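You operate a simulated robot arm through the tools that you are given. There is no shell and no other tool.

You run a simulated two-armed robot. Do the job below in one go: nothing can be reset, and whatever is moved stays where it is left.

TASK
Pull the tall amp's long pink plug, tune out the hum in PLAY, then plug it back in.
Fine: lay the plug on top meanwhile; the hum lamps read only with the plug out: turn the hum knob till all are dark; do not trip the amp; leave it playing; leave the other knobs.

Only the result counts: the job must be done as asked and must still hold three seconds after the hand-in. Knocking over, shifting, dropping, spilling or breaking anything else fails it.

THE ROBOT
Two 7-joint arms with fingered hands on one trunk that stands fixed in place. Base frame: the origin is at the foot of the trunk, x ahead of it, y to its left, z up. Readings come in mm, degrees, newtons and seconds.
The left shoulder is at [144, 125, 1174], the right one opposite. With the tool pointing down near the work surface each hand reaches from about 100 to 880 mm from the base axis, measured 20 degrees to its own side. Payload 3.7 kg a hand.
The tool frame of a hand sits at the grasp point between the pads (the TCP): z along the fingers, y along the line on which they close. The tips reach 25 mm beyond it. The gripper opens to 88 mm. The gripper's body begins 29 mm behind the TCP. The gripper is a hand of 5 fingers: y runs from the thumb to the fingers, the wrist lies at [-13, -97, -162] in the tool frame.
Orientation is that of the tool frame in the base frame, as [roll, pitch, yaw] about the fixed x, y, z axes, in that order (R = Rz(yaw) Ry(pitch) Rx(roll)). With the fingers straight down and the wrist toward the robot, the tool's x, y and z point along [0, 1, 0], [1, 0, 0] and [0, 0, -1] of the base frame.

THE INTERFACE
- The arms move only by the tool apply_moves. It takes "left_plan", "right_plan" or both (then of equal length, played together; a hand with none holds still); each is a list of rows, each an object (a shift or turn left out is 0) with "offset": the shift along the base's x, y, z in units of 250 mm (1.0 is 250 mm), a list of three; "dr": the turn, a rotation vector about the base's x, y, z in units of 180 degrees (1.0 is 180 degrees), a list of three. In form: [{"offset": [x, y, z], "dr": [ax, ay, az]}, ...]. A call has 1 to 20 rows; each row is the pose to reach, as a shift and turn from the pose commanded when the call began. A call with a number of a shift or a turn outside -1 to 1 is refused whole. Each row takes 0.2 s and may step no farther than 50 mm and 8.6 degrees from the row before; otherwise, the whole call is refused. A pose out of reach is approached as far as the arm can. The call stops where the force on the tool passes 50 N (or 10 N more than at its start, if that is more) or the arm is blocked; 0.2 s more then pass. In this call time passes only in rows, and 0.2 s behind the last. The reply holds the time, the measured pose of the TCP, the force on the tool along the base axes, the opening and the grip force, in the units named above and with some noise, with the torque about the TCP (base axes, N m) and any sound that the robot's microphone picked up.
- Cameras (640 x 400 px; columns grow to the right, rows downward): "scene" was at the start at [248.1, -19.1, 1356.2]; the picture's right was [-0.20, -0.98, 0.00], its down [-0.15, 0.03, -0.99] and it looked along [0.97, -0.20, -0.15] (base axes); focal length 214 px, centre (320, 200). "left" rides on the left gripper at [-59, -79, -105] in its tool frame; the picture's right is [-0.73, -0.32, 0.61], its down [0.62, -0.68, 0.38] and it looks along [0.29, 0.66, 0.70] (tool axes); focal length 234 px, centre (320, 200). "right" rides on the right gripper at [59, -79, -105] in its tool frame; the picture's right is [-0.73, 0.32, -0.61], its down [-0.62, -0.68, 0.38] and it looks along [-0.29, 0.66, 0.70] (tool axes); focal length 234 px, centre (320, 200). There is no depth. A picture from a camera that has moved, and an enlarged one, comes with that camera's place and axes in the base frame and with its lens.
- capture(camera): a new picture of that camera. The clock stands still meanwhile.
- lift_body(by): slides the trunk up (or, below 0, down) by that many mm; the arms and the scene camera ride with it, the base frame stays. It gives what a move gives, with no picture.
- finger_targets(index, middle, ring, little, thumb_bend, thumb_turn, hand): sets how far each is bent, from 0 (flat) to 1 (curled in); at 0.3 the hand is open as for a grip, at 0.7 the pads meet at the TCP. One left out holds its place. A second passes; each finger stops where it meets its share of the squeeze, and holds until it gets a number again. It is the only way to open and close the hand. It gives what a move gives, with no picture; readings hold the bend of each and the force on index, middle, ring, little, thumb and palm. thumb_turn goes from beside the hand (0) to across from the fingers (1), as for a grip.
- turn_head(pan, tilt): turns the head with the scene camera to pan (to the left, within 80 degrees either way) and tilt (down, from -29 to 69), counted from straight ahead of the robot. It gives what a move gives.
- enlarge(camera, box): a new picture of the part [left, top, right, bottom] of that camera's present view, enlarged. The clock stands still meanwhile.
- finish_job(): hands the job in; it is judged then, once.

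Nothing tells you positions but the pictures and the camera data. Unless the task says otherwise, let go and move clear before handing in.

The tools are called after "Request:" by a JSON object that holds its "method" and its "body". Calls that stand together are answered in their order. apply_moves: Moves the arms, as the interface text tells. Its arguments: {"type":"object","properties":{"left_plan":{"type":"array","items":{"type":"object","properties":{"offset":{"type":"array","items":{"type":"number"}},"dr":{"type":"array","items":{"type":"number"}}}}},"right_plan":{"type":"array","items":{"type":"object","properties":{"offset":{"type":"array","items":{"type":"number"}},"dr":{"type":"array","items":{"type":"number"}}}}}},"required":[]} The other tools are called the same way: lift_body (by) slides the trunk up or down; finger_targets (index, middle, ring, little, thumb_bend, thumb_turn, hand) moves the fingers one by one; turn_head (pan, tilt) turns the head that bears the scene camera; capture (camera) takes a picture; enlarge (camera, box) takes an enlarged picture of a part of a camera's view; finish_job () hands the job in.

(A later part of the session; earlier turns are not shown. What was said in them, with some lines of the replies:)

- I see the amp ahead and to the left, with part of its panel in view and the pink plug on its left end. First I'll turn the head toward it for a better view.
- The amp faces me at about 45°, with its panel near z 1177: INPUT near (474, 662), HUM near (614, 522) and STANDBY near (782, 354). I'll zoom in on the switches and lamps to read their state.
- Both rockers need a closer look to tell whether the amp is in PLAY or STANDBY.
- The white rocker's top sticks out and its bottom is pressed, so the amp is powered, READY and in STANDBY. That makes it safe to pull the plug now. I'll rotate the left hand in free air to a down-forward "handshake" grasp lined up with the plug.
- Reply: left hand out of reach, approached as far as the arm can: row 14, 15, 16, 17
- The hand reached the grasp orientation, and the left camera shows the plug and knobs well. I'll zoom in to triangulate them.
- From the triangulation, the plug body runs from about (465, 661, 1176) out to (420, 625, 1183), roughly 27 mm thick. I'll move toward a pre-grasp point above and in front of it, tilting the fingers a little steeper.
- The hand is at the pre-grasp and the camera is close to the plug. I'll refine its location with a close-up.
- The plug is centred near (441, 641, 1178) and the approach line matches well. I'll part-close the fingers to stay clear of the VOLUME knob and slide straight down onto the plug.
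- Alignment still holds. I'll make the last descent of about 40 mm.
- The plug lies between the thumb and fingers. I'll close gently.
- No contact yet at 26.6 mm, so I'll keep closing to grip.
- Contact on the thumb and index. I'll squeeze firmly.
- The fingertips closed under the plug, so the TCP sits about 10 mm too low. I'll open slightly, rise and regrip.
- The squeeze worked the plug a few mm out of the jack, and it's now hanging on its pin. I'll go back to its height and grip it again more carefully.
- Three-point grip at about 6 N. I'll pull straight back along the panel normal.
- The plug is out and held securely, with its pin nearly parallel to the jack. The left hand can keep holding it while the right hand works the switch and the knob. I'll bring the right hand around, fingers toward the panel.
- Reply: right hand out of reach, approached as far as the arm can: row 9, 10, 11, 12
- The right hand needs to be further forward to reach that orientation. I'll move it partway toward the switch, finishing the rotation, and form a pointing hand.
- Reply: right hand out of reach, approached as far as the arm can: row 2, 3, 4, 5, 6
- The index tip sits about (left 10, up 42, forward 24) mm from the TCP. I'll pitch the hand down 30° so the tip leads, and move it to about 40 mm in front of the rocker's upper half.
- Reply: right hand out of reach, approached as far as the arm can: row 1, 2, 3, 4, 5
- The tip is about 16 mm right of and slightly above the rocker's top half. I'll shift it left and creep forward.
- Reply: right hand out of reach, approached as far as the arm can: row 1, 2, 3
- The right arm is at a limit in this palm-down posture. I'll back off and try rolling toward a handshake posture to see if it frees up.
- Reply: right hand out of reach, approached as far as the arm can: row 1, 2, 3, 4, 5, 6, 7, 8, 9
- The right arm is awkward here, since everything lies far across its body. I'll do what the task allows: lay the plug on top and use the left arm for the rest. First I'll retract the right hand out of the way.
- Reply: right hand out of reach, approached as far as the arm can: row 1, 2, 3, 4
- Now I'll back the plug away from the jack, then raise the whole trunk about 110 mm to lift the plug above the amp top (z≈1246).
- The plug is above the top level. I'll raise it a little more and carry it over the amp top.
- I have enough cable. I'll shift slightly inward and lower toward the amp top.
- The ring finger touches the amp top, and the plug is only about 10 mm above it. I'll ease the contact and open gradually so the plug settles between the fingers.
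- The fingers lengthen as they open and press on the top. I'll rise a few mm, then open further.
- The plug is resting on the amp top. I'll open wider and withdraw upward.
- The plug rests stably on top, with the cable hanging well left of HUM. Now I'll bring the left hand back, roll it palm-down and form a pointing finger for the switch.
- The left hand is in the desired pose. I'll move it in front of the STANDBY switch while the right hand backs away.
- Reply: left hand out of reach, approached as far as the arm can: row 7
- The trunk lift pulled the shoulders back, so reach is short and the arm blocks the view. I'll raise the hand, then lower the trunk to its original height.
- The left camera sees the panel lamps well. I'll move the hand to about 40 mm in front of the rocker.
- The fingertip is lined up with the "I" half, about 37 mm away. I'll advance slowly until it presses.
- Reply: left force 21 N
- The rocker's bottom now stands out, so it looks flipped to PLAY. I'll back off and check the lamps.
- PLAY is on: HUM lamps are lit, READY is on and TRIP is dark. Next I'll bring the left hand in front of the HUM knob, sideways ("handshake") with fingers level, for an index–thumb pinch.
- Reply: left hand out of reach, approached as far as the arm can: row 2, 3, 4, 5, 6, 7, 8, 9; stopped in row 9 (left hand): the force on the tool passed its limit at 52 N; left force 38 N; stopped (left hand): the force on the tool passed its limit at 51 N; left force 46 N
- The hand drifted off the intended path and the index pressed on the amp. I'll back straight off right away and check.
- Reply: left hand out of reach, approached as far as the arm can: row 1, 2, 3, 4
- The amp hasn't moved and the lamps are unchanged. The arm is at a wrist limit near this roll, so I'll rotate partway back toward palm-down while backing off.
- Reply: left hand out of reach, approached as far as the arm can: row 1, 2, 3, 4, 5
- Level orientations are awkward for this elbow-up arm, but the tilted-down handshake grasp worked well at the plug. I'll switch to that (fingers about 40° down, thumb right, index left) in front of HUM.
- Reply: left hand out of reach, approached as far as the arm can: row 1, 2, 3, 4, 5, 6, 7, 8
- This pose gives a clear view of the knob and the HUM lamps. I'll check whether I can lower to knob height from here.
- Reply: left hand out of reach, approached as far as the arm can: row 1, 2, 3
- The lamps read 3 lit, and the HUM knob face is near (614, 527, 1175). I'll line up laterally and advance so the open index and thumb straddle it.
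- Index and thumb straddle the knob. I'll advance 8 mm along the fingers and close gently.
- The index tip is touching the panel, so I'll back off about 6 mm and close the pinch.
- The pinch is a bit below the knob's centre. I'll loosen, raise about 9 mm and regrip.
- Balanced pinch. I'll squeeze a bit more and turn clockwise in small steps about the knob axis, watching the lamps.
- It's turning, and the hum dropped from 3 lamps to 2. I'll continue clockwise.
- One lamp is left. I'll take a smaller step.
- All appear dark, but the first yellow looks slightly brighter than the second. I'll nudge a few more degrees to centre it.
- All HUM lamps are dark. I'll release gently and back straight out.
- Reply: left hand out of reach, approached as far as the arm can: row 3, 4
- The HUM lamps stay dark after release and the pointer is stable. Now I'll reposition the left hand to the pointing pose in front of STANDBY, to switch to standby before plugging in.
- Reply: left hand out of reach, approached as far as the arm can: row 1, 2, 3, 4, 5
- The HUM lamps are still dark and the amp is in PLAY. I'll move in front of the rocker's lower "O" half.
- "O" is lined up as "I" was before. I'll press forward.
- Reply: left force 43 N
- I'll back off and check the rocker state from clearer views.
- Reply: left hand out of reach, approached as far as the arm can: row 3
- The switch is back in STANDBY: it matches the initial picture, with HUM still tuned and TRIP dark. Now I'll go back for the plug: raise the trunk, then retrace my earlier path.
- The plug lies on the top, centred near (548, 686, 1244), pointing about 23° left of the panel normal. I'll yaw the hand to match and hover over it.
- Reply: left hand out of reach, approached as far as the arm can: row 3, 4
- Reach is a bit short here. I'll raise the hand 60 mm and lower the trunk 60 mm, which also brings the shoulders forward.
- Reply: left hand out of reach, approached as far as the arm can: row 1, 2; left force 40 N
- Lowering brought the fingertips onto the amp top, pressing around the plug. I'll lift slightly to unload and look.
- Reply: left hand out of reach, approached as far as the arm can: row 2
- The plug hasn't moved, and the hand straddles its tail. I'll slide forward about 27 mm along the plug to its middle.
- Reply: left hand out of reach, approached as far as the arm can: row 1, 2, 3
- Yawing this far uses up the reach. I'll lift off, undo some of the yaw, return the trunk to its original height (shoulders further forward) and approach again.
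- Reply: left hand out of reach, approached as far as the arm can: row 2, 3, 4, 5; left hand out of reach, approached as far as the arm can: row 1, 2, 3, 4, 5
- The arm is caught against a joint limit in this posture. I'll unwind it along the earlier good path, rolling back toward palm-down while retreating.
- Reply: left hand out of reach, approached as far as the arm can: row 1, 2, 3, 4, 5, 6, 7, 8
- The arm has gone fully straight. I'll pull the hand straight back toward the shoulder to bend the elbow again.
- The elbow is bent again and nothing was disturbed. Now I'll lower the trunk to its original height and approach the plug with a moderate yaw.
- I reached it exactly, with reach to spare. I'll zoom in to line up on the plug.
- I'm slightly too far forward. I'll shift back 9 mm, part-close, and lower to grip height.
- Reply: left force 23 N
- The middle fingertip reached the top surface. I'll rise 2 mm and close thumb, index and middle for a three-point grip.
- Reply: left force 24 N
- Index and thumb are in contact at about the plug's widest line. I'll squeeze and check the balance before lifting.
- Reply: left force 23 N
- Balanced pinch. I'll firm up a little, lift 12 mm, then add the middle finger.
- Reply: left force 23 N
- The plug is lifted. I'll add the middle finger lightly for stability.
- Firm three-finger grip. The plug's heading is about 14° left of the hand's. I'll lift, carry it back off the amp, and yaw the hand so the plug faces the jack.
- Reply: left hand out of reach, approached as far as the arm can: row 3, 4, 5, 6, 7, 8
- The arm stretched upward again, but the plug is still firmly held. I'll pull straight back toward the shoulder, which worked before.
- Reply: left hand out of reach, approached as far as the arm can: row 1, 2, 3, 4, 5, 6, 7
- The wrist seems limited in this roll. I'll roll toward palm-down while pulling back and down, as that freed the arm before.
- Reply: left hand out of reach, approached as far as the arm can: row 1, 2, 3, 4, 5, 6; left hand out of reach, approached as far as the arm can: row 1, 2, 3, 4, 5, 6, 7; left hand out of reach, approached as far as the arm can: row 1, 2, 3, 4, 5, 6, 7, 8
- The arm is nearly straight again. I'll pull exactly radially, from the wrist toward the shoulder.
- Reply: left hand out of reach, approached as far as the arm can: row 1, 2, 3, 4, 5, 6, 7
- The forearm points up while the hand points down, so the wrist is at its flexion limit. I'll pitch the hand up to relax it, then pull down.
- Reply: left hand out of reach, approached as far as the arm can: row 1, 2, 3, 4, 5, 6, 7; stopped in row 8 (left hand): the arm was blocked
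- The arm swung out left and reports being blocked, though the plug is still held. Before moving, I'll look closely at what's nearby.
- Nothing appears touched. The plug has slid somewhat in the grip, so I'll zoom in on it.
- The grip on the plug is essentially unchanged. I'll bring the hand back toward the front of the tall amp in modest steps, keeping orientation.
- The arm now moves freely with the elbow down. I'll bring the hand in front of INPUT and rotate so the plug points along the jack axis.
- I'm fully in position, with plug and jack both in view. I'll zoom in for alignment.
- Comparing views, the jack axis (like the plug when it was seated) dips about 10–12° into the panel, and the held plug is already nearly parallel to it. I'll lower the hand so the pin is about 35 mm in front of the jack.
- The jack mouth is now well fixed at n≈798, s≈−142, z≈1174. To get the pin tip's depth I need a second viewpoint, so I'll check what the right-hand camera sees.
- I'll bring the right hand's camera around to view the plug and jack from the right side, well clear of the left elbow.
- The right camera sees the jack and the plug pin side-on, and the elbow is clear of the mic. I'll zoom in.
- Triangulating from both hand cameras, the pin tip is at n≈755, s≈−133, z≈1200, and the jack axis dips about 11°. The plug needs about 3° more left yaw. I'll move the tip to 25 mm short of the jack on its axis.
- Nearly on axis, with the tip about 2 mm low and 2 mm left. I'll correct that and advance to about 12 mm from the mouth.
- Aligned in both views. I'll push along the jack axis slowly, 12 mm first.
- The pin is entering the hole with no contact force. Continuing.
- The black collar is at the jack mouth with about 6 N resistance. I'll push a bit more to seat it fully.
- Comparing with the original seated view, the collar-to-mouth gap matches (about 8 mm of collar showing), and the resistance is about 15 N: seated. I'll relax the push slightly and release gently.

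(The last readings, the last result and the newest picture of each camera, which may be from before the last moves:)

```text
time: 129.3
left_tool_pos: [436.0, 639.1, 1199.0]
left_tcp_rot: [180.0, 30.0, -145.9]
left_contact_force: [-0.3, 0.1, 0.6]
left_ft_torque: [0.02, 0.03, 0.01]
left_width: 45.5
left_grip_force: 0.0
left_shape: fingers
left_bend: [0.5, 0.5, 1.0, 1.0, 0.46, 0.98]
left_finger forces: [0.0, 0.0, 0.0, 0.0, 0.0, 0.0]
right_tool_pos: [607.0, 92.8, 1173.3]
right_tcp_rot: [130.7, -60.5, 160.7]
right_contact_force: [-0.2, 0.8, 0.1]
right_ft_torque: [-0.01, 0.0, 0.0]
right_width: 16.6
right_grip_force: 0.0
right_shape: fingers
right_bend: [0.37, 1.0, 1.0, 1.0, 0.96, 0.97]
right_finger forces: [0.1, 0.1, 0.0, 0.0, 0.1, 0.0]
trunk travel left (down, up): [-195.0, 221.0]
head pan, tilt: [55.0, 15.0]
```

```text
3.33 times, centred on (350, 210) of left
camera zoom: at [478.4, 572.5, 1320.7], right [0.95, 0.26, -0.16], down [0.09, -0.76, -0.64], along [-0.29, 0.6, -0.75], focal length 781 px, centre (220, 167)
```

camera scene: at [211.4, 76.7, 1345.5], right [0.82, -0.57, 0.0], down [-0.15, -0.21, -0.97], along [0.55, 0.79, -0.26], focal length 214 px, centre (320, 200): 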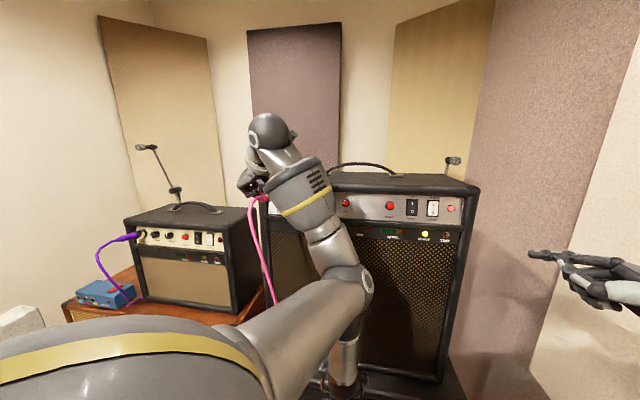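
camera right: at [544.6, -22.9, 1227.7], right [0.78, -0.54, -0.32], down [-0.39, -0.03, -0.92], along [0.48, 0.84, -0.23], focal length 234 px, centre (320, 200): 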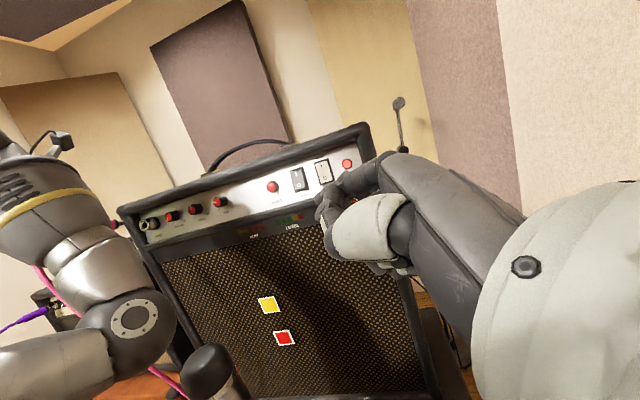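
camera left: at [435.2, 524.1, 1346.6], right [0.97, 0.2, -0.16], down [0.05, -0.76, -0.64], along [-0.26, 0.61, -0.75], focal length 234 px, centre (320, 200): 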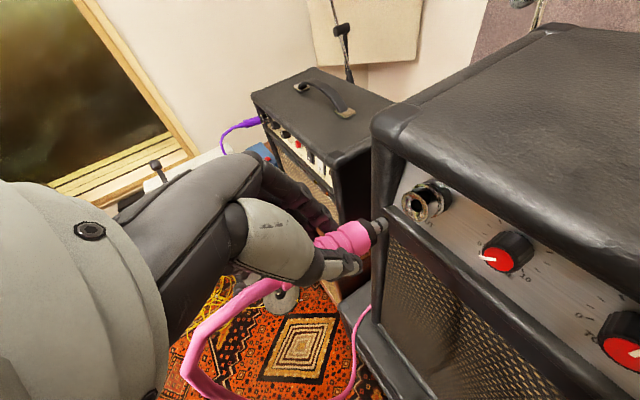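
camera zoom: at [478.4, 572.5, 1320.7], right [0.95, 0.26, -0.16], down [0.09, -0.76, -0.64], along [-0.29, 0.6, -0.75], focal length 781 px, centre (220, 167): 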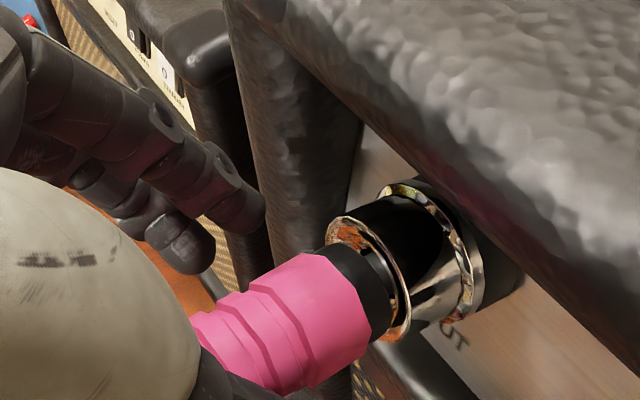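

The plug stays put. I'll withdraw the hand upward along the fingers.

Request:
{"method": "apply_moves", "body": {"left_plan": [{"offset": [-0.033, -0.022, 0.07]}, {"offset": [-0.07, -0.048, 0.15]}, {"offset": [-0.12, -0.085, 0.25]}, {"offset": [-0.19, -0.15, 0.36]}]}}

Request:
{"method": "enlarge", "body": {"camera": "left", "box": [310, 150, 470, 270]}}

Request:
{"method": "enlarge", "body": {"camera": "right", "box": [95, 200, 175, 250]}}

Request:
{"method": "capture", "body": {"camera": "left"}}

Request:
{"method": "capture", "body": {"camera": "scene"}}

```text
time: 130.3
left_tool_pos: [388.3, 600.3, 1289.0]
left_tcp_rot: [-179.9, 29.9, -145.8]
left_contact_force: [-0.5, -0.1, 0.1]
left_ft_torque: [0.0, -0.03, -0.01]
left_width: 45.7
left_grip_force: 0.1
left_shape: fingers
left_bend: [0.5, 0.5, 1.0, 1.0, 0.46, 0.98]
left_finger forces: [0.0, 0.0, 0.0, 0.0, 0.0, 0.0]
right_tool_pos: [605.9, 93.0, 1173.2]
right_tcp_rot: [130.6, -60.5, 161.1]
right_contact_force: [0.2, -1.1, -1.0]
right_ft_torque: [-0.02, 0.01, 0.02]
right_width: 16.4
right_grip_force: 0.0
right_shape: fingers
right_bend: [0.37, 1.0, 1.0, 1.0, 0.96, 0.97]
right_finger forces: [0.0, 0.1, 0.0, 0.0, 0.0, 0.0]
trunk travel left (down, up): [-195.0, 221.0]
head pan, tilt: [55.0, 15.0]
```

```text
3.33 times, centred on (390, 210) of left
camera zoom: at [430.2, 533.7, 1411.0], right [0.95, 0.26, -0.16], down [0.09, -0.76, -0.64], along [-0.29, 0.6, -0.75], focal length 781 px, centre (87, 167)
```

zoom: 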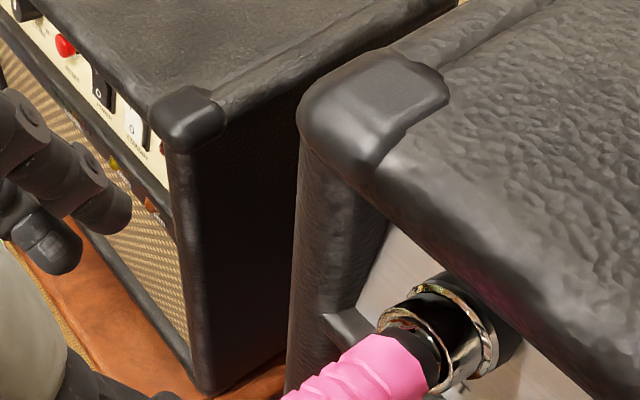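

```text
8.00 times, centred on (135, 225) of right
camera zoom: at [543.0, -24.5, 1228.9], right [0.78, -0.54, -0.32], down [-0.39, -0.03, -0.92], along [0.48, 0.84, -0.23], focal length 1873 px, centre (1800, 0)
```

zoom: 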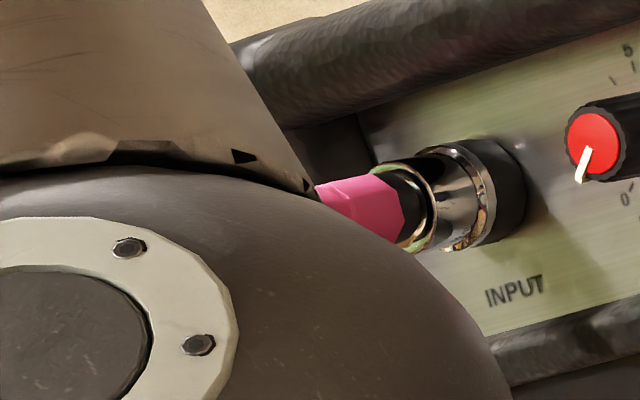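

```text
taken
camera left: at [430.2, 533.7, 1411.0], right [0.95, 0.26, -0.16], down [0.09, -0.76, -0.64], along [-0.29, 0.6, -0.75], focal length 234 px, centre (320, 200)
```

left: 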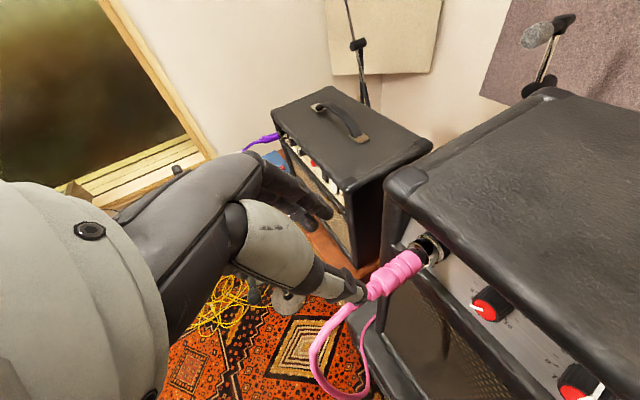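

```text
taken
camera scene: at [210.1, 75.5, 1346.0], right [0.82, -0.57, 0.0], down [-0.15, -0.21, -0.97], along [0.55, 0.79, -0.26], focal length 214 px, centre (320, 200)
```

scene: 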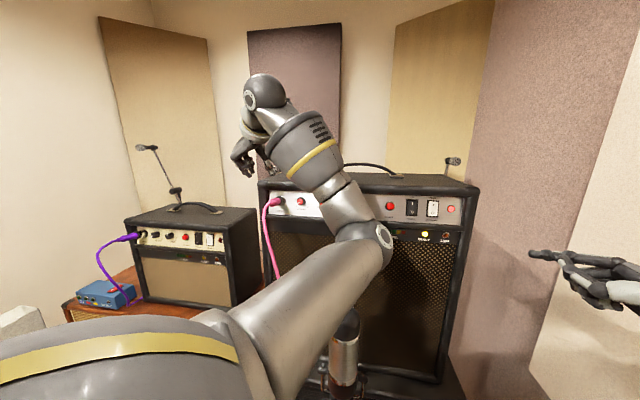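

The plug is in. I'll compare its seating with the original view from the same head pose.

Request:
{"method": "turn_head", "body": {"pan": 45, "tilt": 25}}

Request:
{"method": "enlarge", "body": {"camera": "scene", "box": [205, 140, 269, 180]}}

Request:
{"method": "enlarge", "body": {"camera": "scene", "box": [200, 80, 440, 230]}}

```text
time: 131.0
left_tool_pos: [389.2, 600.7, 1287.6]
left_tcp_rot: [180.0, 30.0, -146.0]
left_contact_force: [0.1, 0.3, -1.2]
left_ft_torque: [-0.01, 0.01, -0.01]
left_width: 45.4
left_grip_force: 0.1
left_shape: fingers
left_bend: [0.5, 0.5, 1.0, 1.0, 0.46, 0.98]
left_finger forces: [0.0, 0.0, 0.0, 0.0, 0.0, 0.0]
right_tool_pos: [605.4, 93.6, 1172.7]
right_tcp_rot: [130.7, -60.5, 160.8]
right_contact_force: [-1.0, 0.0, 0.2]
right_ft_torque: [0.01, -0.02, -0.02]
right_width: 16.7
right_grip_force: 0.1
right_shape: fingers
right_bend: [0.37, 1.0, 1.0, 1.0, 0.96, 0.97]
right_finger forces: [0.0, 0.0, 0.0, 0.0, 0.0, 0.1]
trunk travel left (down, up): [-195.0, 221.0]
head pan, tilt: [45.0, 25.0]
```

```text
10.00 times, centred on (237, 160) of scene
camera zoom: at [222.4, 64.6, 1329.5], right [0.71, -0.71, 0.0], down [-0.3, -0.3, -0.91], along [0.64, 0.64, -0.42], focal length 2145 px, centre (1150, 600)
```

zoom: 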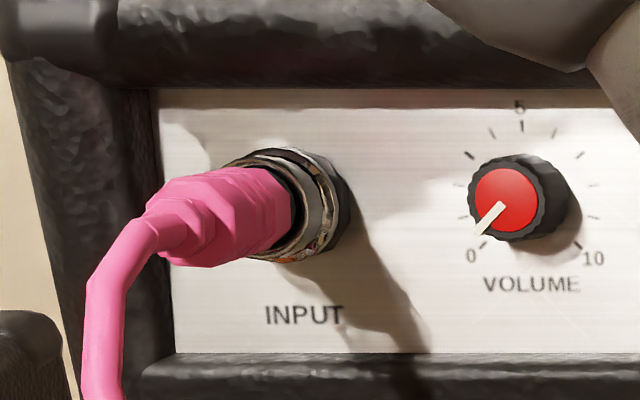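

```text
2.67 times, centred on (320, 155) of scene
camera zoom: at [222.4, 64.6, 1329.5], right [0.71, -0.71, 0.0], down [-0.3, -0.3, -0.91], along [0.64, 0.64, -0.42], focal length 572 px, centre (320, 320)
```

zoom: 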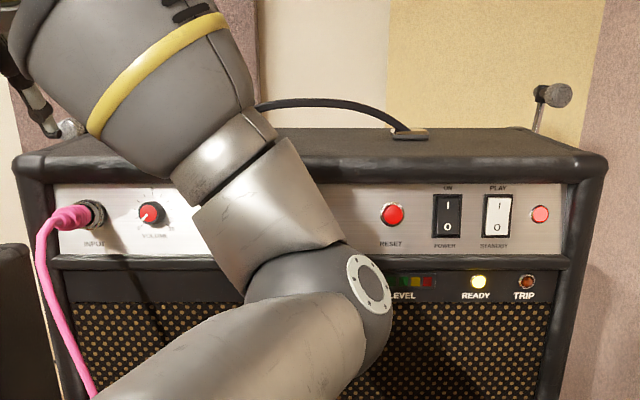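

Seating matches, or is slightly deeper than, the original; VOLUME and TONE are untouched. Next I'll retract the right hand, and swing the left hand back to the pointing pose to switch to PLAY.

Request:
{"method": "apply_moves", "body": {"right_plan": [{"offset": [-0.05, -0.14, 0.0], "dr": [0, 0, -0.04]}, {"offset": [-0.1, -0.28, 0.0], "dr": [0, 0, -0.08]}, {"offset": [-0.15, -0.42, -0.02], "dr": [0, 0, -0.12]}, {"offset": [-0.2, -0.56, -0.04], "dr": [0, 0, -0.16]}, {"offset": [-0.25, -0.7, -0.06], "dr": [0, 0, -0.2]}, {"offset": [-0.3, -0.8, -0.1], "dr": [0, 0, -0.2]}]}}

Request:
{"method": "apply_moves", "body": {"left_plan": [{"offset": [-0.01, -0.05, 0.01], "dr": [0.032, 0.0113, -0.0277]}, {"offset": [0.0, -0.1, 0.02], "dr": [0.064, 0.0227, -0.0553]}, {"offset": [0.03, -0.17, 0.02], "dr": [0.096, 0.034, -0.083]}, {"offset": [0.06, -0.24, 0.02], "dr": [0.128, 0.0453, -0.1107]}, {"offset": [0.09, -0.31, 0.02], "dr": [0.16, 0.0567, -0.1383]}, {"offset": [0.12, -0.38, 0.02], "dr": [0.1921, 0.068, -0.166]}, {"offset": [0.15, -0.45, 0.02], "dr": [0.2241, 0.0794, -0.1936]}, {"offset": [0.18, -0.52, 0.02], "dr": [0.2561, 0.0907, -0.2213]}, {"offset": [0.22, -0.59, 0.01], "dr": [0.2881, 0.102, -0.249]}, {"offset": [0.26, -0.66, 0.0], "dr": [0.3201, 0.1134, -0.2766]}, {"offset": [0.3, -0.73, 0.0], "dr": [0.3521, 0.1247, -0.3043]}]}}

Request:
{"method": "capture", "body": {"camera": "scene"}}

Request:
{"method": "capture", "body": {"camera": "left"}}

```text
time: 132.4
left_tool_pos: [388.5, 600.8, 1289.0]
left_tcp_rot: [179.9, 30.1, -146.0]
left_contact_force: [-0.5, 0.2, -0.7]
left_ft_torque: [0.0, 0.0, -0.01]
left_width: 45.2
left_grip_force: 0.1
left_shape: fingers
left_bend: [0.5, 0.5, 1.0, 1.0, 0.46, 0.98]
left_finger forces: [0.1, 0.1, 0.0, 0.0, 0.0, 0.0]
right_tool_pos: [531.7, -105.2, 1148.6]
right_tcp_rot: [130.6, -60.5, 124.8]
right_contact_force: [0.8, 0.2, 0.9]
right_ft_torque: [0.01, -0.01, -0.01]
right_width: 16.2
right_grip_force: 0.1
right_shape: fingers
right_bend: [0.37, 1.0, 1.0, 1.0, 0.96, 0.97]
right_finger forces: [0.0, 0.0, 0.0, 0.1, 0.0, 0.1]
trunk travel left (down, up): [-195.0, 221.0]
head pan, tilt: [45.0, 25.0]
```

```text
time: 134.8
left_tool_pos: [494.2, 411.5, 1296.9]
left_tcp_rot: [120.0, -0.1, 135.4]
left_contact_force: [-0.2, 0.2, -0.3]
left_ft_torque: [-0.04, 0.0, -0.02]
left_width: 45.7
left_grip_force: 0.1
left_shape: fingers
left_bend: [0.5, 0.5, 1.0, 1.0, 0.46, 0.98]
left_finger forces: [0.0, 0.0, 0.0, 0.0, 0.0, 0.0]
left hand out of reach, approached as far as the arm can: row 9, 10, 11
right_tool_pos: [532.3, -105.5, 1147.8]
right_tcp_rot: [130.8, -60.5, 124.8]
right_contact_force: [-0.3, 0.4, 0.6]
right_ft_torque: [-0.02, 0.05, -0.02]
right_width: 16.5
right_grip_force: 0.0
right_shape: fingers
right_bend: [0.37, 1.0, 1.0, 1.0, 0.96, 0.97]
right_finger forces: [0.1, 0.1, 0.0, 0.1, 0.1, 0.1]
trunk travel left (down, up): [-195.0, 221.0]
head pan, tilt: [45.0, 25.0]
```

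```text
taken
camera scene: at [223.0, 64.3, 1329.3], right [0.71, -0.71, 0.0], down [-0.3, -0.3, -0.91], along [0.64, 0.64, -0.42], focal length 214 px, centre (320, 200)
```

scene: 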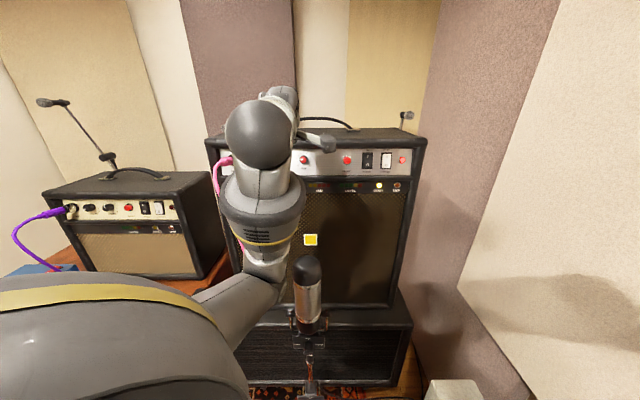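

```text
taken
camera left: at [442.7, 278.3, 1281.5], right [0.77, -0.25, -0.58], down [-0.45, 0.43, -0.78], along [0.45, 0.87, 0.22], focal length 234 px, centre (320, 200)
```

left: 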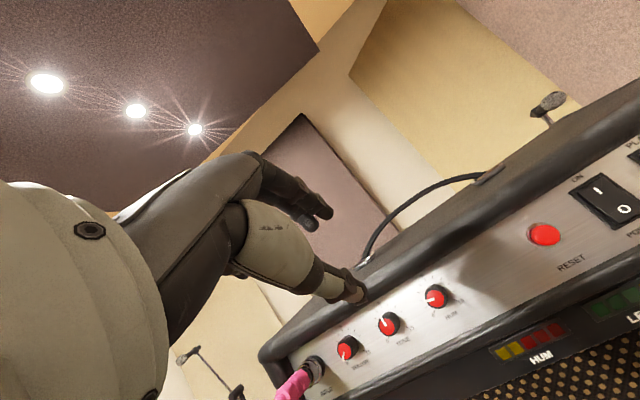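

The arm is in an elbow-down posture here. I'll move right in small steps and watch the elbow's clearance to the microphone.

Request:
{"method": "apply_moves", "body": {"left_plan": [{"offset": [0.06, -0.08, 0.02]}, {"offset": [0.12, -0.16, 0.04]}, {"offset": [0.18, -0.24, 0.04]}]}}

Request:
{"method": "finger_targets", "body": {"hand": "left", "index": 0.38, "middle": 1.0, "thumb_bend": 1.0}}

Request:
{"method": "capture", "body": {"camera": "scene"}}

Request:
{"method": "capture", "body": {"camera": "right"}}

```text
time: 135.6
left_tool_pos: [537.9, 353.2, 1306.0]
left_tcp_rot: [120.1, -0.1, 134.9]
left_contact_force: [0.3, 0.1, 0.1]
left_ft_torque: [0.02, -0.02, -0.04]
left_width: 45.6
left_grip_force: 0.0
left_shape: fingers
left_bend: [0.5, 0.5, 1.0, 1.0, 0.46, 0.98]
left_finger forces: [0.0, 0.0, 0.1, 0.0, 0.0, 0.0]
right_tool_pos: [531.1, -104.7, 1147.8]
right_tcp_rot: [130.8, -60.6, 124.9]
right_contact_force: [0.2, 0.8, 0.6]
right_ft_torque: [0.02, 0.01, 0.0]
right_width: 16.4
right_grip_force: 0.0
right_shape: fingers
right_bend: [0.37, 1.0, 1.0, 1.0, 0.96, 0.97]
right_finger forces: [0.0, 0.0, 0.0, 0.0, 0.0, 0.1]
trunk travel left (down, up): [-195.0, 221.0]
head pan, tilt: [45.0, 25.0]
```

```text
time: 136.6
left_tool_pos: [539.0, 352.9, 1306.9]
left_tcp_rot: [120.2, -0.1, 134.9]
left_contact_force: [-0.6, -0.1, -0.7]
left_ft_torque: [0.01, 0.0, 0.03]
left_width: 16.8
left_grip_force: 0.1
left_shape: fingers
left_bend: [0.36, 1.0, 1.0, 1.0, 0.96, 0.97]
left_finger forces: [0.0, 0.0, 0.0, 0.0, 0.0, 0.0]
right_tool_pos: [532.6, -105.6, 1148.5]
right_tcp_rot: [130.7, -60.5, 124.9]
right_contact_force: [0.6, -0.4, -0.3]
right_ft_torque: [-0.01, 0.02, 0.0]
right_width: 16.7
right_grip_force: 0.0
right_shape: fingers
right_bend: [0.37, 1.0, 1.0, 1.0, 0.96, 0.97]
right_finger forces: [0.0, 0.0, 0.0, 0.0, 0.1, 0.0]
trunk travel left (down, up): [-195.0, 221.0]
head pan, tilt: [45.0, 25.0]
```

```text
taken
camera scene: at [222.4, 64.6, 1329.5], right [0.71, -0.71, 0.0], down [-0.3, -0.3, -0.91], along [0.64, 0.64, -0.42], focal length 214 px, centre (320, 200)
```

scene: 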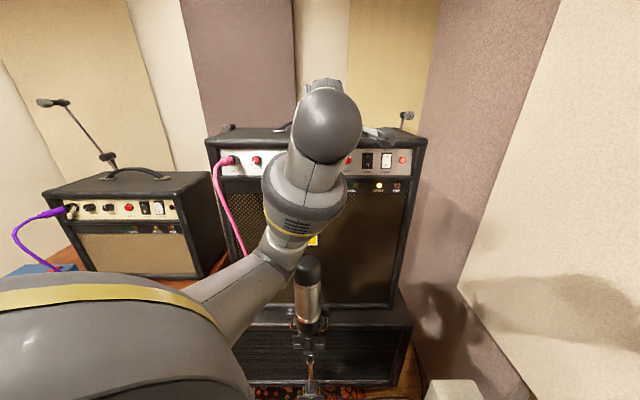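

```text
taken
camera right: at [411.7, -163.2, 1203.7], right [0.32, -0.89, -0.32], down [-0.33, 0.21, -0.92], along [0.89, 0.4, -0.23], focal length 234 px, centre (320, 200)
```

right: 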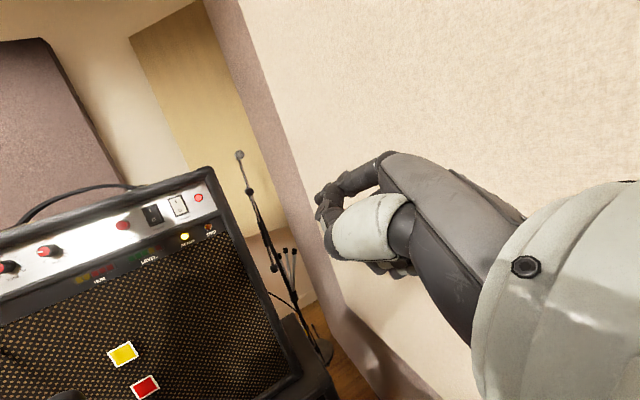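

Request:
{"method": "apply_moves", "body": {"left_plan": [{"offset": [0.12, -0.1, 0.0]}, {"offset": [0.24, -0.18, 0.0]}, {"offset": [0.36, -0.24, 0.0]}]}}

Request:
{"method": "capture", "body": {"camera": "scene"}}

```text
time: 137.4
left_tool_pos: [630.3, 293.1, 1304.8]
left_tcp_rot: [120.1, -0.1, 135.0]
left_contact_force: [0.4, 0.6, 0.7]
left_ft_torque: [0.03, 0.03, 0.03]
left_width: 17.0
left_grip_force: 0.0
left_shape: fingers
left_bend: [0.36, 1.0, 1.0, 1.0, 0.96, 0.97]
left_finger forces: [0.0, 0.0, 0.1, 0.0, 0.0, 0.0]
right_tool_pos: [530.9, -105.4, 1147.4]
right_tcp_rot: [130.5, -60.5, 125.0]
right_contact_force: [0.3, 0.0, -0.4]
right_ft_torque: [0.01, 0.01, 0.0]
right_width: 16.6
right_grip_force: 0.1
right_shape: fingers
right_bend: [0.37, 1.0, 1.0, 1.0, 0.96, 0.97]
right_finger forces: [0.1, 0.1, 0.0, 0.0, 0.0, 0.1]
trunk travel left (down, up): [-195.0, 221.0]
head pan, tilt: [45.0, 25.0]
```

```text
taken
camera scene: at [223.0, 64.4, 1329.3], right [0.71, -0.71, 0.0], down [-0.3, -0.3, -0.91], along [0.64, 0.64, -0.42], focal length 214 px, centre (320, 200)
```

scene: 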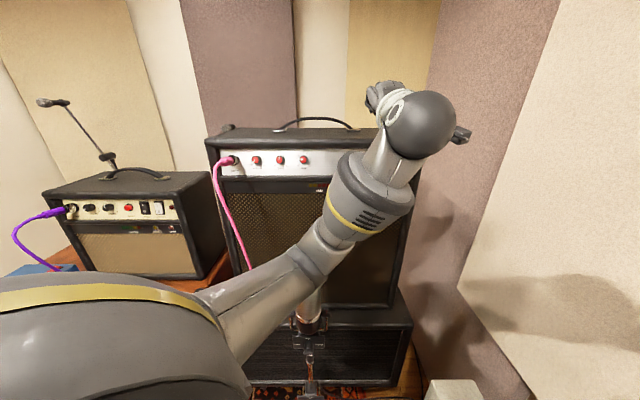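

Request:
{"method": "apply_moves", "body": {"left_plan": [{"offset": [0.05, 0.0, -0.15]}, {"offset": [0.12, 0.0, -0.3]}, {"offset": [0.22, 0.02, -0.42]}]}}

Request:
{"method": "capture", "body": {"camera": "scene"}}

Request:
{"method": "capture", "body": {"camera": "left"}}

```text
time: 138.2
left_tool_pos: [684.0, 299.0, 1198.3]
left_tcp_rot: [120.1, -0.2, 134.9]
left_contact_force: [0.4, -0.1, -0.1]
left_ft_torque: [0.02, -0.01, -0.03]
left_width: 17.1
left_grip_force: 0.1
left_shape: fingers
left_bend: [0.36, 1.0, 1.0, 1.0, 0.96, 0.97]
left_finger forces: [0.0, 0.1, 0.0, 0.0, 0.0, 0.0]
right_tool_pos: [531.8, -103.9, 1147.9]
right_tcp_rot: [131.0, -60.4, 124.6]
right_contact_force: [0.4, 0.1, 0.5]
right_ft_torque: [-0.01, 0.03, 0.0]
right_width: 16.3
right_grip_force: 0.0
right_shape: fingers
right_bend: [0.37, 1.0, 1.0, 1.0, 0.96, 0.97]
right_finger forces: [0.1, 0.1, 0.0, 0.0, 0.0, 0.1]
trunk travel left (down, up): [-195.0, 221.0]
head pan, tilt: [45.0, 25.0]
```

```text
taken
camera scene: at [223.1, 64.8, 1329.3], right [0.71, -0.71, 0.0], down [-0.3, -0.3, -0.91], along [0.64, 0.64, -0.42], focal length 214 px, centre (320, 200)
```

scene: 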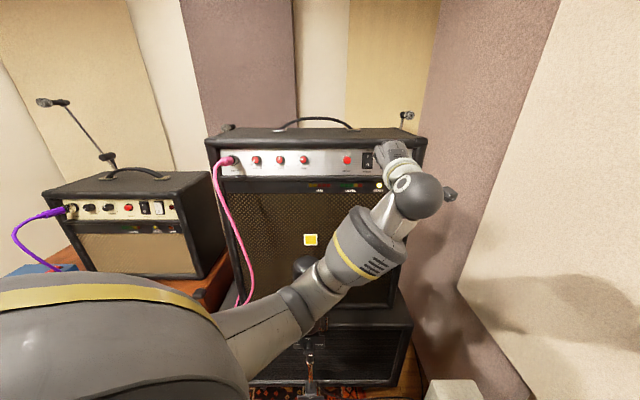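

```text
taken
camera left: at [632.8, 164.6, 1184.0], right [0.77, -0.26, -0.59], down [-0.45, 0.44, -0.78], along [0.46, 0.86, 0.22], focal length 234 px, centre (320, 200)
```

left: 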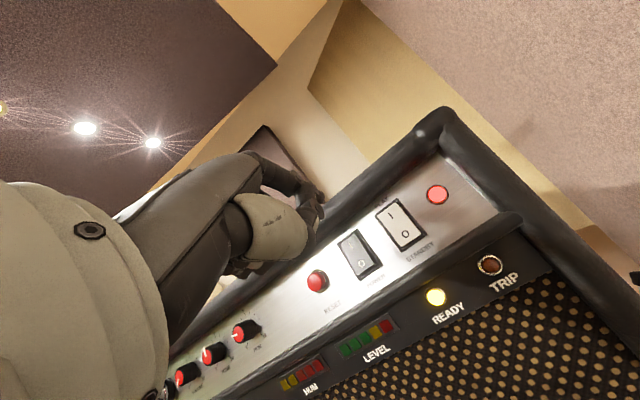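

Request:
{"method": "apply_moves", "body": {"left_plan": [{"offset": [0.1, 0.02, -0.08]}, {"offset": [0.19, 0.052, -0.165]}]}}

Request:
{"method": "enlarge", "body": {"camera": "left", "box": [230, 140, 420, 260]}}

Request:
{"method": "capture", "body": {"camera": "scene"}}

```text
time: 138.8
left_tool_pos: [730.5, 311.0, 1158.3]
left_tcp_rot: [120.1, 0.0, 134.9]
left_contact_force: [-0.9, -0.4, 0.7]
left_ft_torque: [-0.02, 0.0, -0.02]
left_width: 17.0
left_grip_force: 0.1
left_shape: fingers
left_bend: [0.36, 1.0, 1.0, 1.0, 0.96, 0.97]
left_finger forces: [0.0, 0.1, 0.0, 0.2, 0.1, 0.1]
right_tool_pos: [532.3, -105.3, 1147.7]
right_tcp_rot: [130.8, -60.4, 124.7]
right_contact_force: [-0.3, 0.8, 0.0]
right_ft_torque: [0.03, 0.01, 0.01]
right_width: 16.2
right_grip_force: 0.0
right_shape: fingers
right_bend: [0.37, 1.0, 1.0, 1.0, 0.96, 0.97]
right_finger forces: [0.0, 0.1, 0.0, 0.0, 0.0, 0.0]
trunk travel left (down, up): [-195.0, 221.0]
head pan, tilt: [45.0, 25.0]
```

```text
3.33 times, centred on (325, 200) of left
camera zoom: at [678.9, 177.2, 1144.2], right [0.77, -0.26, -0.58], down [-0.45, 0.44, -0.78], along [0.45, 0.86, 0.22], focal length 781 px, centre (303, 200)
```

zoom: 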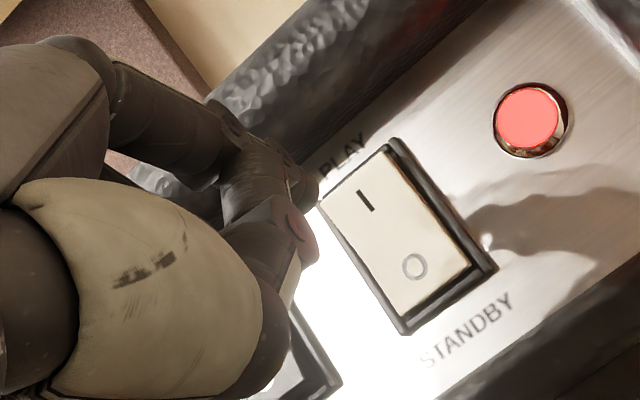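

```text
taken
camera scene: at [222.5, 64.7, 1329.4], right [0.71, -0.71, 0.0], down [-0.3, -0.3, -0.91], along [0.64, 0.64, -0.42], focal length 214 px, centre (320, 200)
```

scene: 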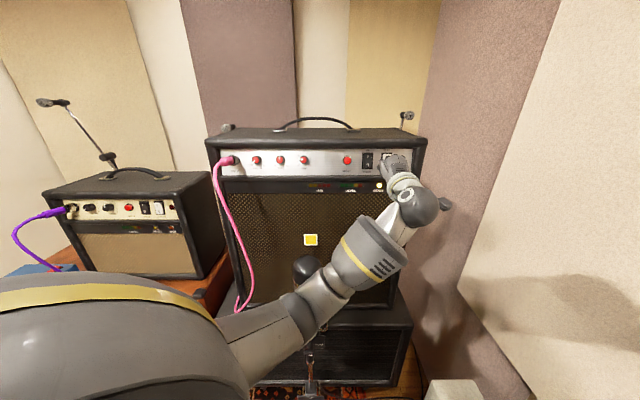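

The fingertip is lined up with the "I" half again. I'll press PLAY.

Request:
{"method": "apply_moves", "body": {"left_plan": [{"offset": [0.035, 0.037, 0.0]}, {"offset": [0.07, 0.074, 0.0]}, {"offset": [0.092, 0.096, 0.002]}, {"offset": [0.106, 0.11, 0.004]}, {"offset": [0.12, 0.124, 0.004]}]}}

Request:
{"method": "enlarge", "body": {"camera": "left", "box": [230, 140, 420, 260]}}

```text
time: 140.0
left_tool_pos: [759.5, 341.0, 1162.3]
left_tcp_rot: [119.8, -0.1, 135.0]
left_contact_force: [-6.5, -6.3, 0.8]
left_ft_torque: [0.22, -0.21, -0.05]
left_width: 16.8
left_grip_force: 4.3
left_shape: fingers
left_bend: [0.36, 1.0, 1.0, 1.0, 0.96, 0.97]
left_finger forces: [8.5, 0.0, 0.0, 0.0, 0.0, 0.0]
right_tool_pos: [531.0, -105.7, 1149.4]
right_tcp_rot: [130.5, -60.5, 125.0]
right_contact_force: [0.1, 0.6, -0.1]
right_ft_torque: [-0.02, -0.01, 0.0]
right_width: 16.5
right_grip_force: 0.1
right_shape: fingers
right_bend: [0.37, 1.0, 1.0, 1.0, 0.96, 0.97]
right_finger forces: [0.0, 0.1, 0.1, 0.0, 0.1, 0.1]
trunk travel left (down, up): [-195.0, 221.0]
head pan, tilt: [45.0, 25.0]
```

```text
3.33 times, centred on (325, 200) of left
camera zoom: at [708.1, 207.3, 1147.7], right [0.77, -0.26, -0.58], down [-0.45, 0.44, -0.78], along [0.46, 0.86, 0.22], focal length 781 px, centre (303, 200)
```

zoom: 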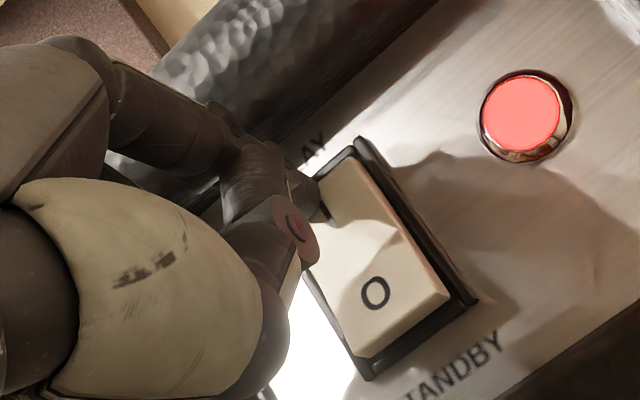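

Request:
{"method": "apply_moves", "body": {"left_plan": [{"offset": [0.01, 0.01, 0.0]}]}}

Request:
{"method": "apply_moves", "body": {"left_plan": [{"offset": [-0.06, -0.06, 0.0]}, {"offset": [-0.14, -0.14, 0.0]}, {"offset": [-0.25, -0.25, 0.02]}, {"offset": [-0.37, -0.37, 0.06]}]}}

Request:
{"method": "capture", "body": {"camera": "left"}}

Request:
{"method": "enlarge", "body": {"camera": "left", "box": [320, 130, 480, 270]}}

Request:
{"method": "capture", "body": {"camera": "scene"}}

Request:
{"method": "enlarge", "body": {"camera": "scene", "box": [200, 120, 440, 270]}}

```text
time: 140.4
left_tool_pos: [761.2, 341.2, 1164.7]
left_tcp_rot: [119.7, 0.0, 134.8]
left_contact_force: [-13.2, -12.7, 2.6]
left_ft_torque: [0.37, -0.39, -0.06]
left_width: 16.2
left_grip_force: 9.5
left_shape: fingers
left_bend: [0.38, 1.0, 1.0, 1.0, 0.96, 0.97]
left_finger forces: [18.1, 0.0, 0.0, 0.0, 0.0, 0.0]
right_tool_pos: [530.6, -106.3, 1148.7]
right_tcp_rot: [130.3, -60.5, 125.2]
right_contact_force: [-0.2, -0.3, 1.0]
right_ft_torque: [0.02, -0.03, 0.01]
right_width: 16.4
right_grip_force: 0.0
right_shape: fingers
right_bend: [0.37, 1.0, 1.0, 1.0, 0.96, 0.97]
right_finger forces: [0.1, 0.0, 0.0, 0.0, 0.1, 0.0]
trunk travel left (down, up): [-195.0, 221.0]
head pan, tilt: [45.0, 25.0]
```

```text
time: 141.4
left_tool_pos: [668.8, 252.4, 1178.2]
left_tcp_rot: [120.1, -0.1, 134.9]
left_contact_force: [0.3, 0.6, 0.1]
left_ft_torque: [-0.06, 0.0, -0.01]
left_width: 17.2
left_grip_force: 0.0
left_shape: fingers
left_bend: [0.36, 1.0, 1.0, 1.0, 0.97, 0.97]
left_finger forces: [0.1, 0.1, 0.1, 0.0, 0.0, 0.1]
right_tool_pos: [531.9, -105.9, 1149.1]
right_tcp_rot: [130.6, -60.5, 125.0]
right_contact_force: [0.4, 0.1, 0.0]
right_ft_torque: [-0.04, -0.01, 0.01]
right_width: 16.2
right_grip_force: 0.0
right_shape: fingers
right_bend: [0.37, 1.0, 1.0, 1.0, 0.96, 0.97]
right_finger forces: [0.1, 0.1, 0.0, 0.0, 0.0, 0.0]
trunk travel left (down, up): [-195.0, 221.0]
head pan, tilt: [45.0, 25.0]
```

```text
taken
camera left: at [618.6, 118.7, 1163.5], right [0.77, -0.26, -0.59], down [-0.45, 0.44, -0.78], along [0.45, 0.86, 0.22], focal length 234 px, centre (320, 200)
```

left: 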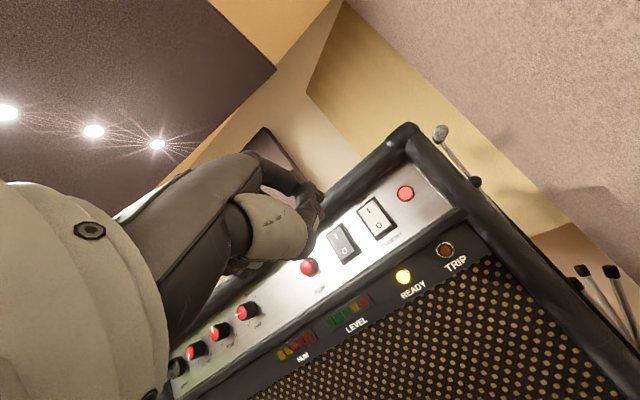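

```text
2.86 times, centred on (400, 200) of left
camera zoom: at [618.6, 118.7, 1163.5], right [0.77, -0.26, -0.59], down [-0.45, 0.44, -0.78], along [0.45, 0.86, 0.22], focal length 669 px, centre (91, 200)
```

zoom: 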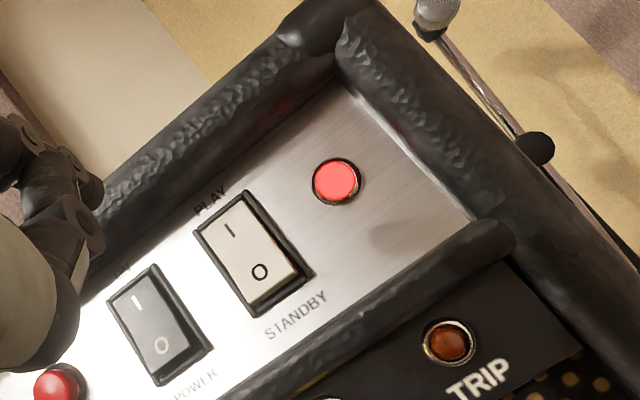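

```text
taken
camera scene: at [222.1, 64.5, 1329.6], right [0.71, -0.71, 0.0], down [-0.3, -0.3, -0.91], along [0.64, 0.64, -0.42], focal length 214 px, centre (320, 200)
```

scene: 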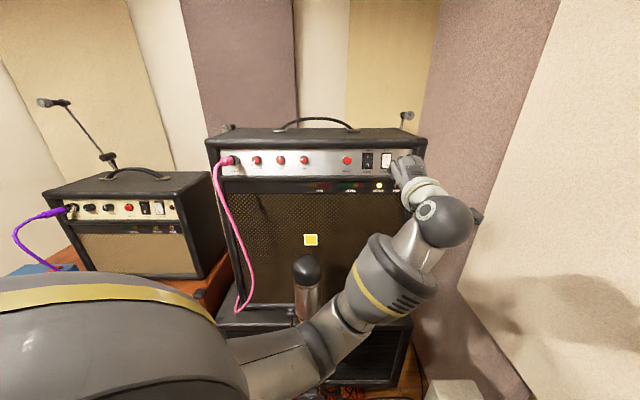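

```text
2.67 times, centred on (320, 195) of scene
camera zoom: at [222.1, 64.5, 1329.6], right [0.71, -0.71, 0.0], down [-0.3, -0.3, -0.91], along [0.64, 0.64, -0.42], focal length 572 px, centre (320, 213)
```

zoom: 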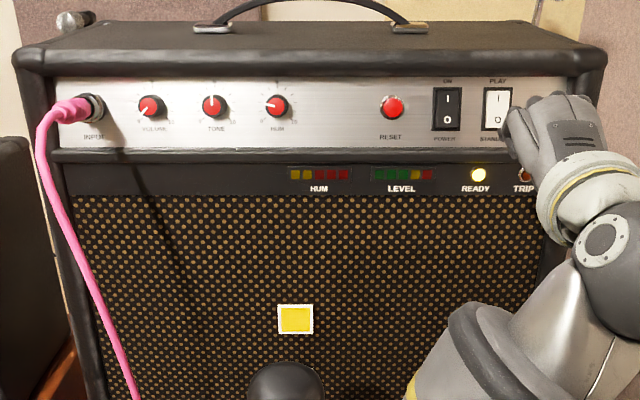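

Request:
{"method": "enlarge", "body": {"camera": "scene", "box": [356, 146, 396, 171]}}

Request:
{"method": "enlarge", "body": {"camera": "left", "box": [325, 185, 415, 275]}}

Request:
{"method": "enlarge", "body": {"camera": "scene", "box": [205, 140, 325, 215]}}

```text
16.00 times, centred on (376, 158) of scene
camera zoom: at [222.1, 64.5, 1329.6], right [0.71, -0.71, 0.0], down [-0.3, -0.3, -0.91], along [0.64, 0.64, -0.42], focal length 3432 px, centre (-576, 864)
```

zoom: 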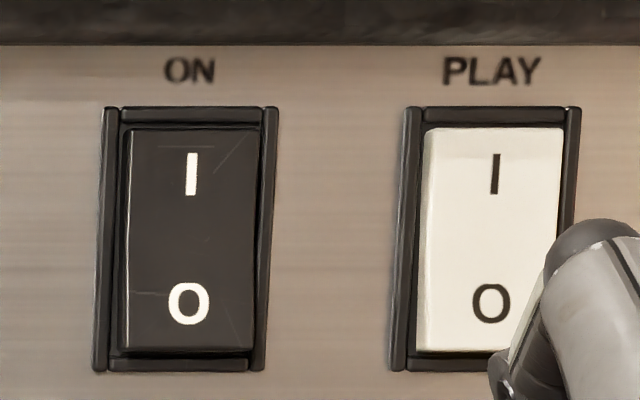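

```text
4.44 times, centred on (370, 230) of left
camera zoom: at [618.6, 118.7, 1163.5], right [0.77, -0.26, -0.59], down [-0.45, 0.44, -0.78], along [0.45, 0.86, 0.22], focal length 1041 px, centre (98, 67)
```

zoom: 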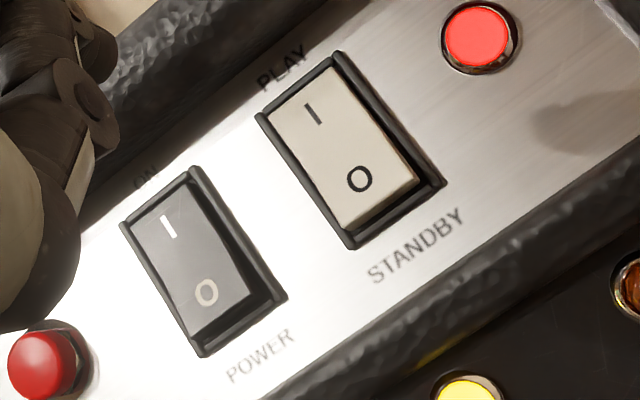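

```text
5.33 times, centred on (265, 178) of scene
camera zoom: at [222.1, 64.5, 1329.6], right [0.71, -0.71, 0.0], down [-0.3, -0.3, -0.91], along [0.64, 0.64, -0.42], focal length 1144 px, centre (613, 320)
```

zoom: 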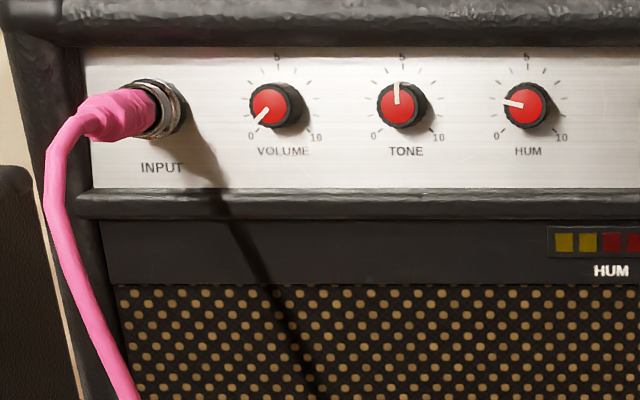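

The left hand is clear. Both rockers show ON and PLAY, READY is lit and TRIP is dark. The plug has held in INPUT for over 10 s, the hum was nulled, and VOLUME and TONE are unchanged. I'm handing the job in.

Request:
{"method": "finish_job", "body": {}}

```text
The job is handed in.
```

I've handed the job in. The pink plug is back in INPUT, the hum is tuned out, and the amp is in PLAY with READY lit and TRIP dark.

- **Plug:** I pulled it with the amp in STANDBY and laid it on top while I tuned. I put it back in STANDBY too. It sits as deep as it did at the start and had held for over 10 seconds when I handed in.
- **Hum:** With the plug out and the amp in PLAY, I turned the HUM knob clockwise until all the lamps went dark, about 44 degrees. They stayed dark after I let go, still in PLAY with the plug out.
- **Other knobs:** VOLUME and TONE point where they did at the start.

Some contact was harder than I wanted:
- While I was lining up on the HUM knob, the hand drifted and a fingertip pressed on the amp front at about 50 N before it stopped.
- The fingers also pressed on the amp top at up to about 40 N while I was picking the plug back up.
- The arm was blocked once out to the left, and I never found what stopped it.

In the pictures nothing had shifted, including the mic in front and the small amp.
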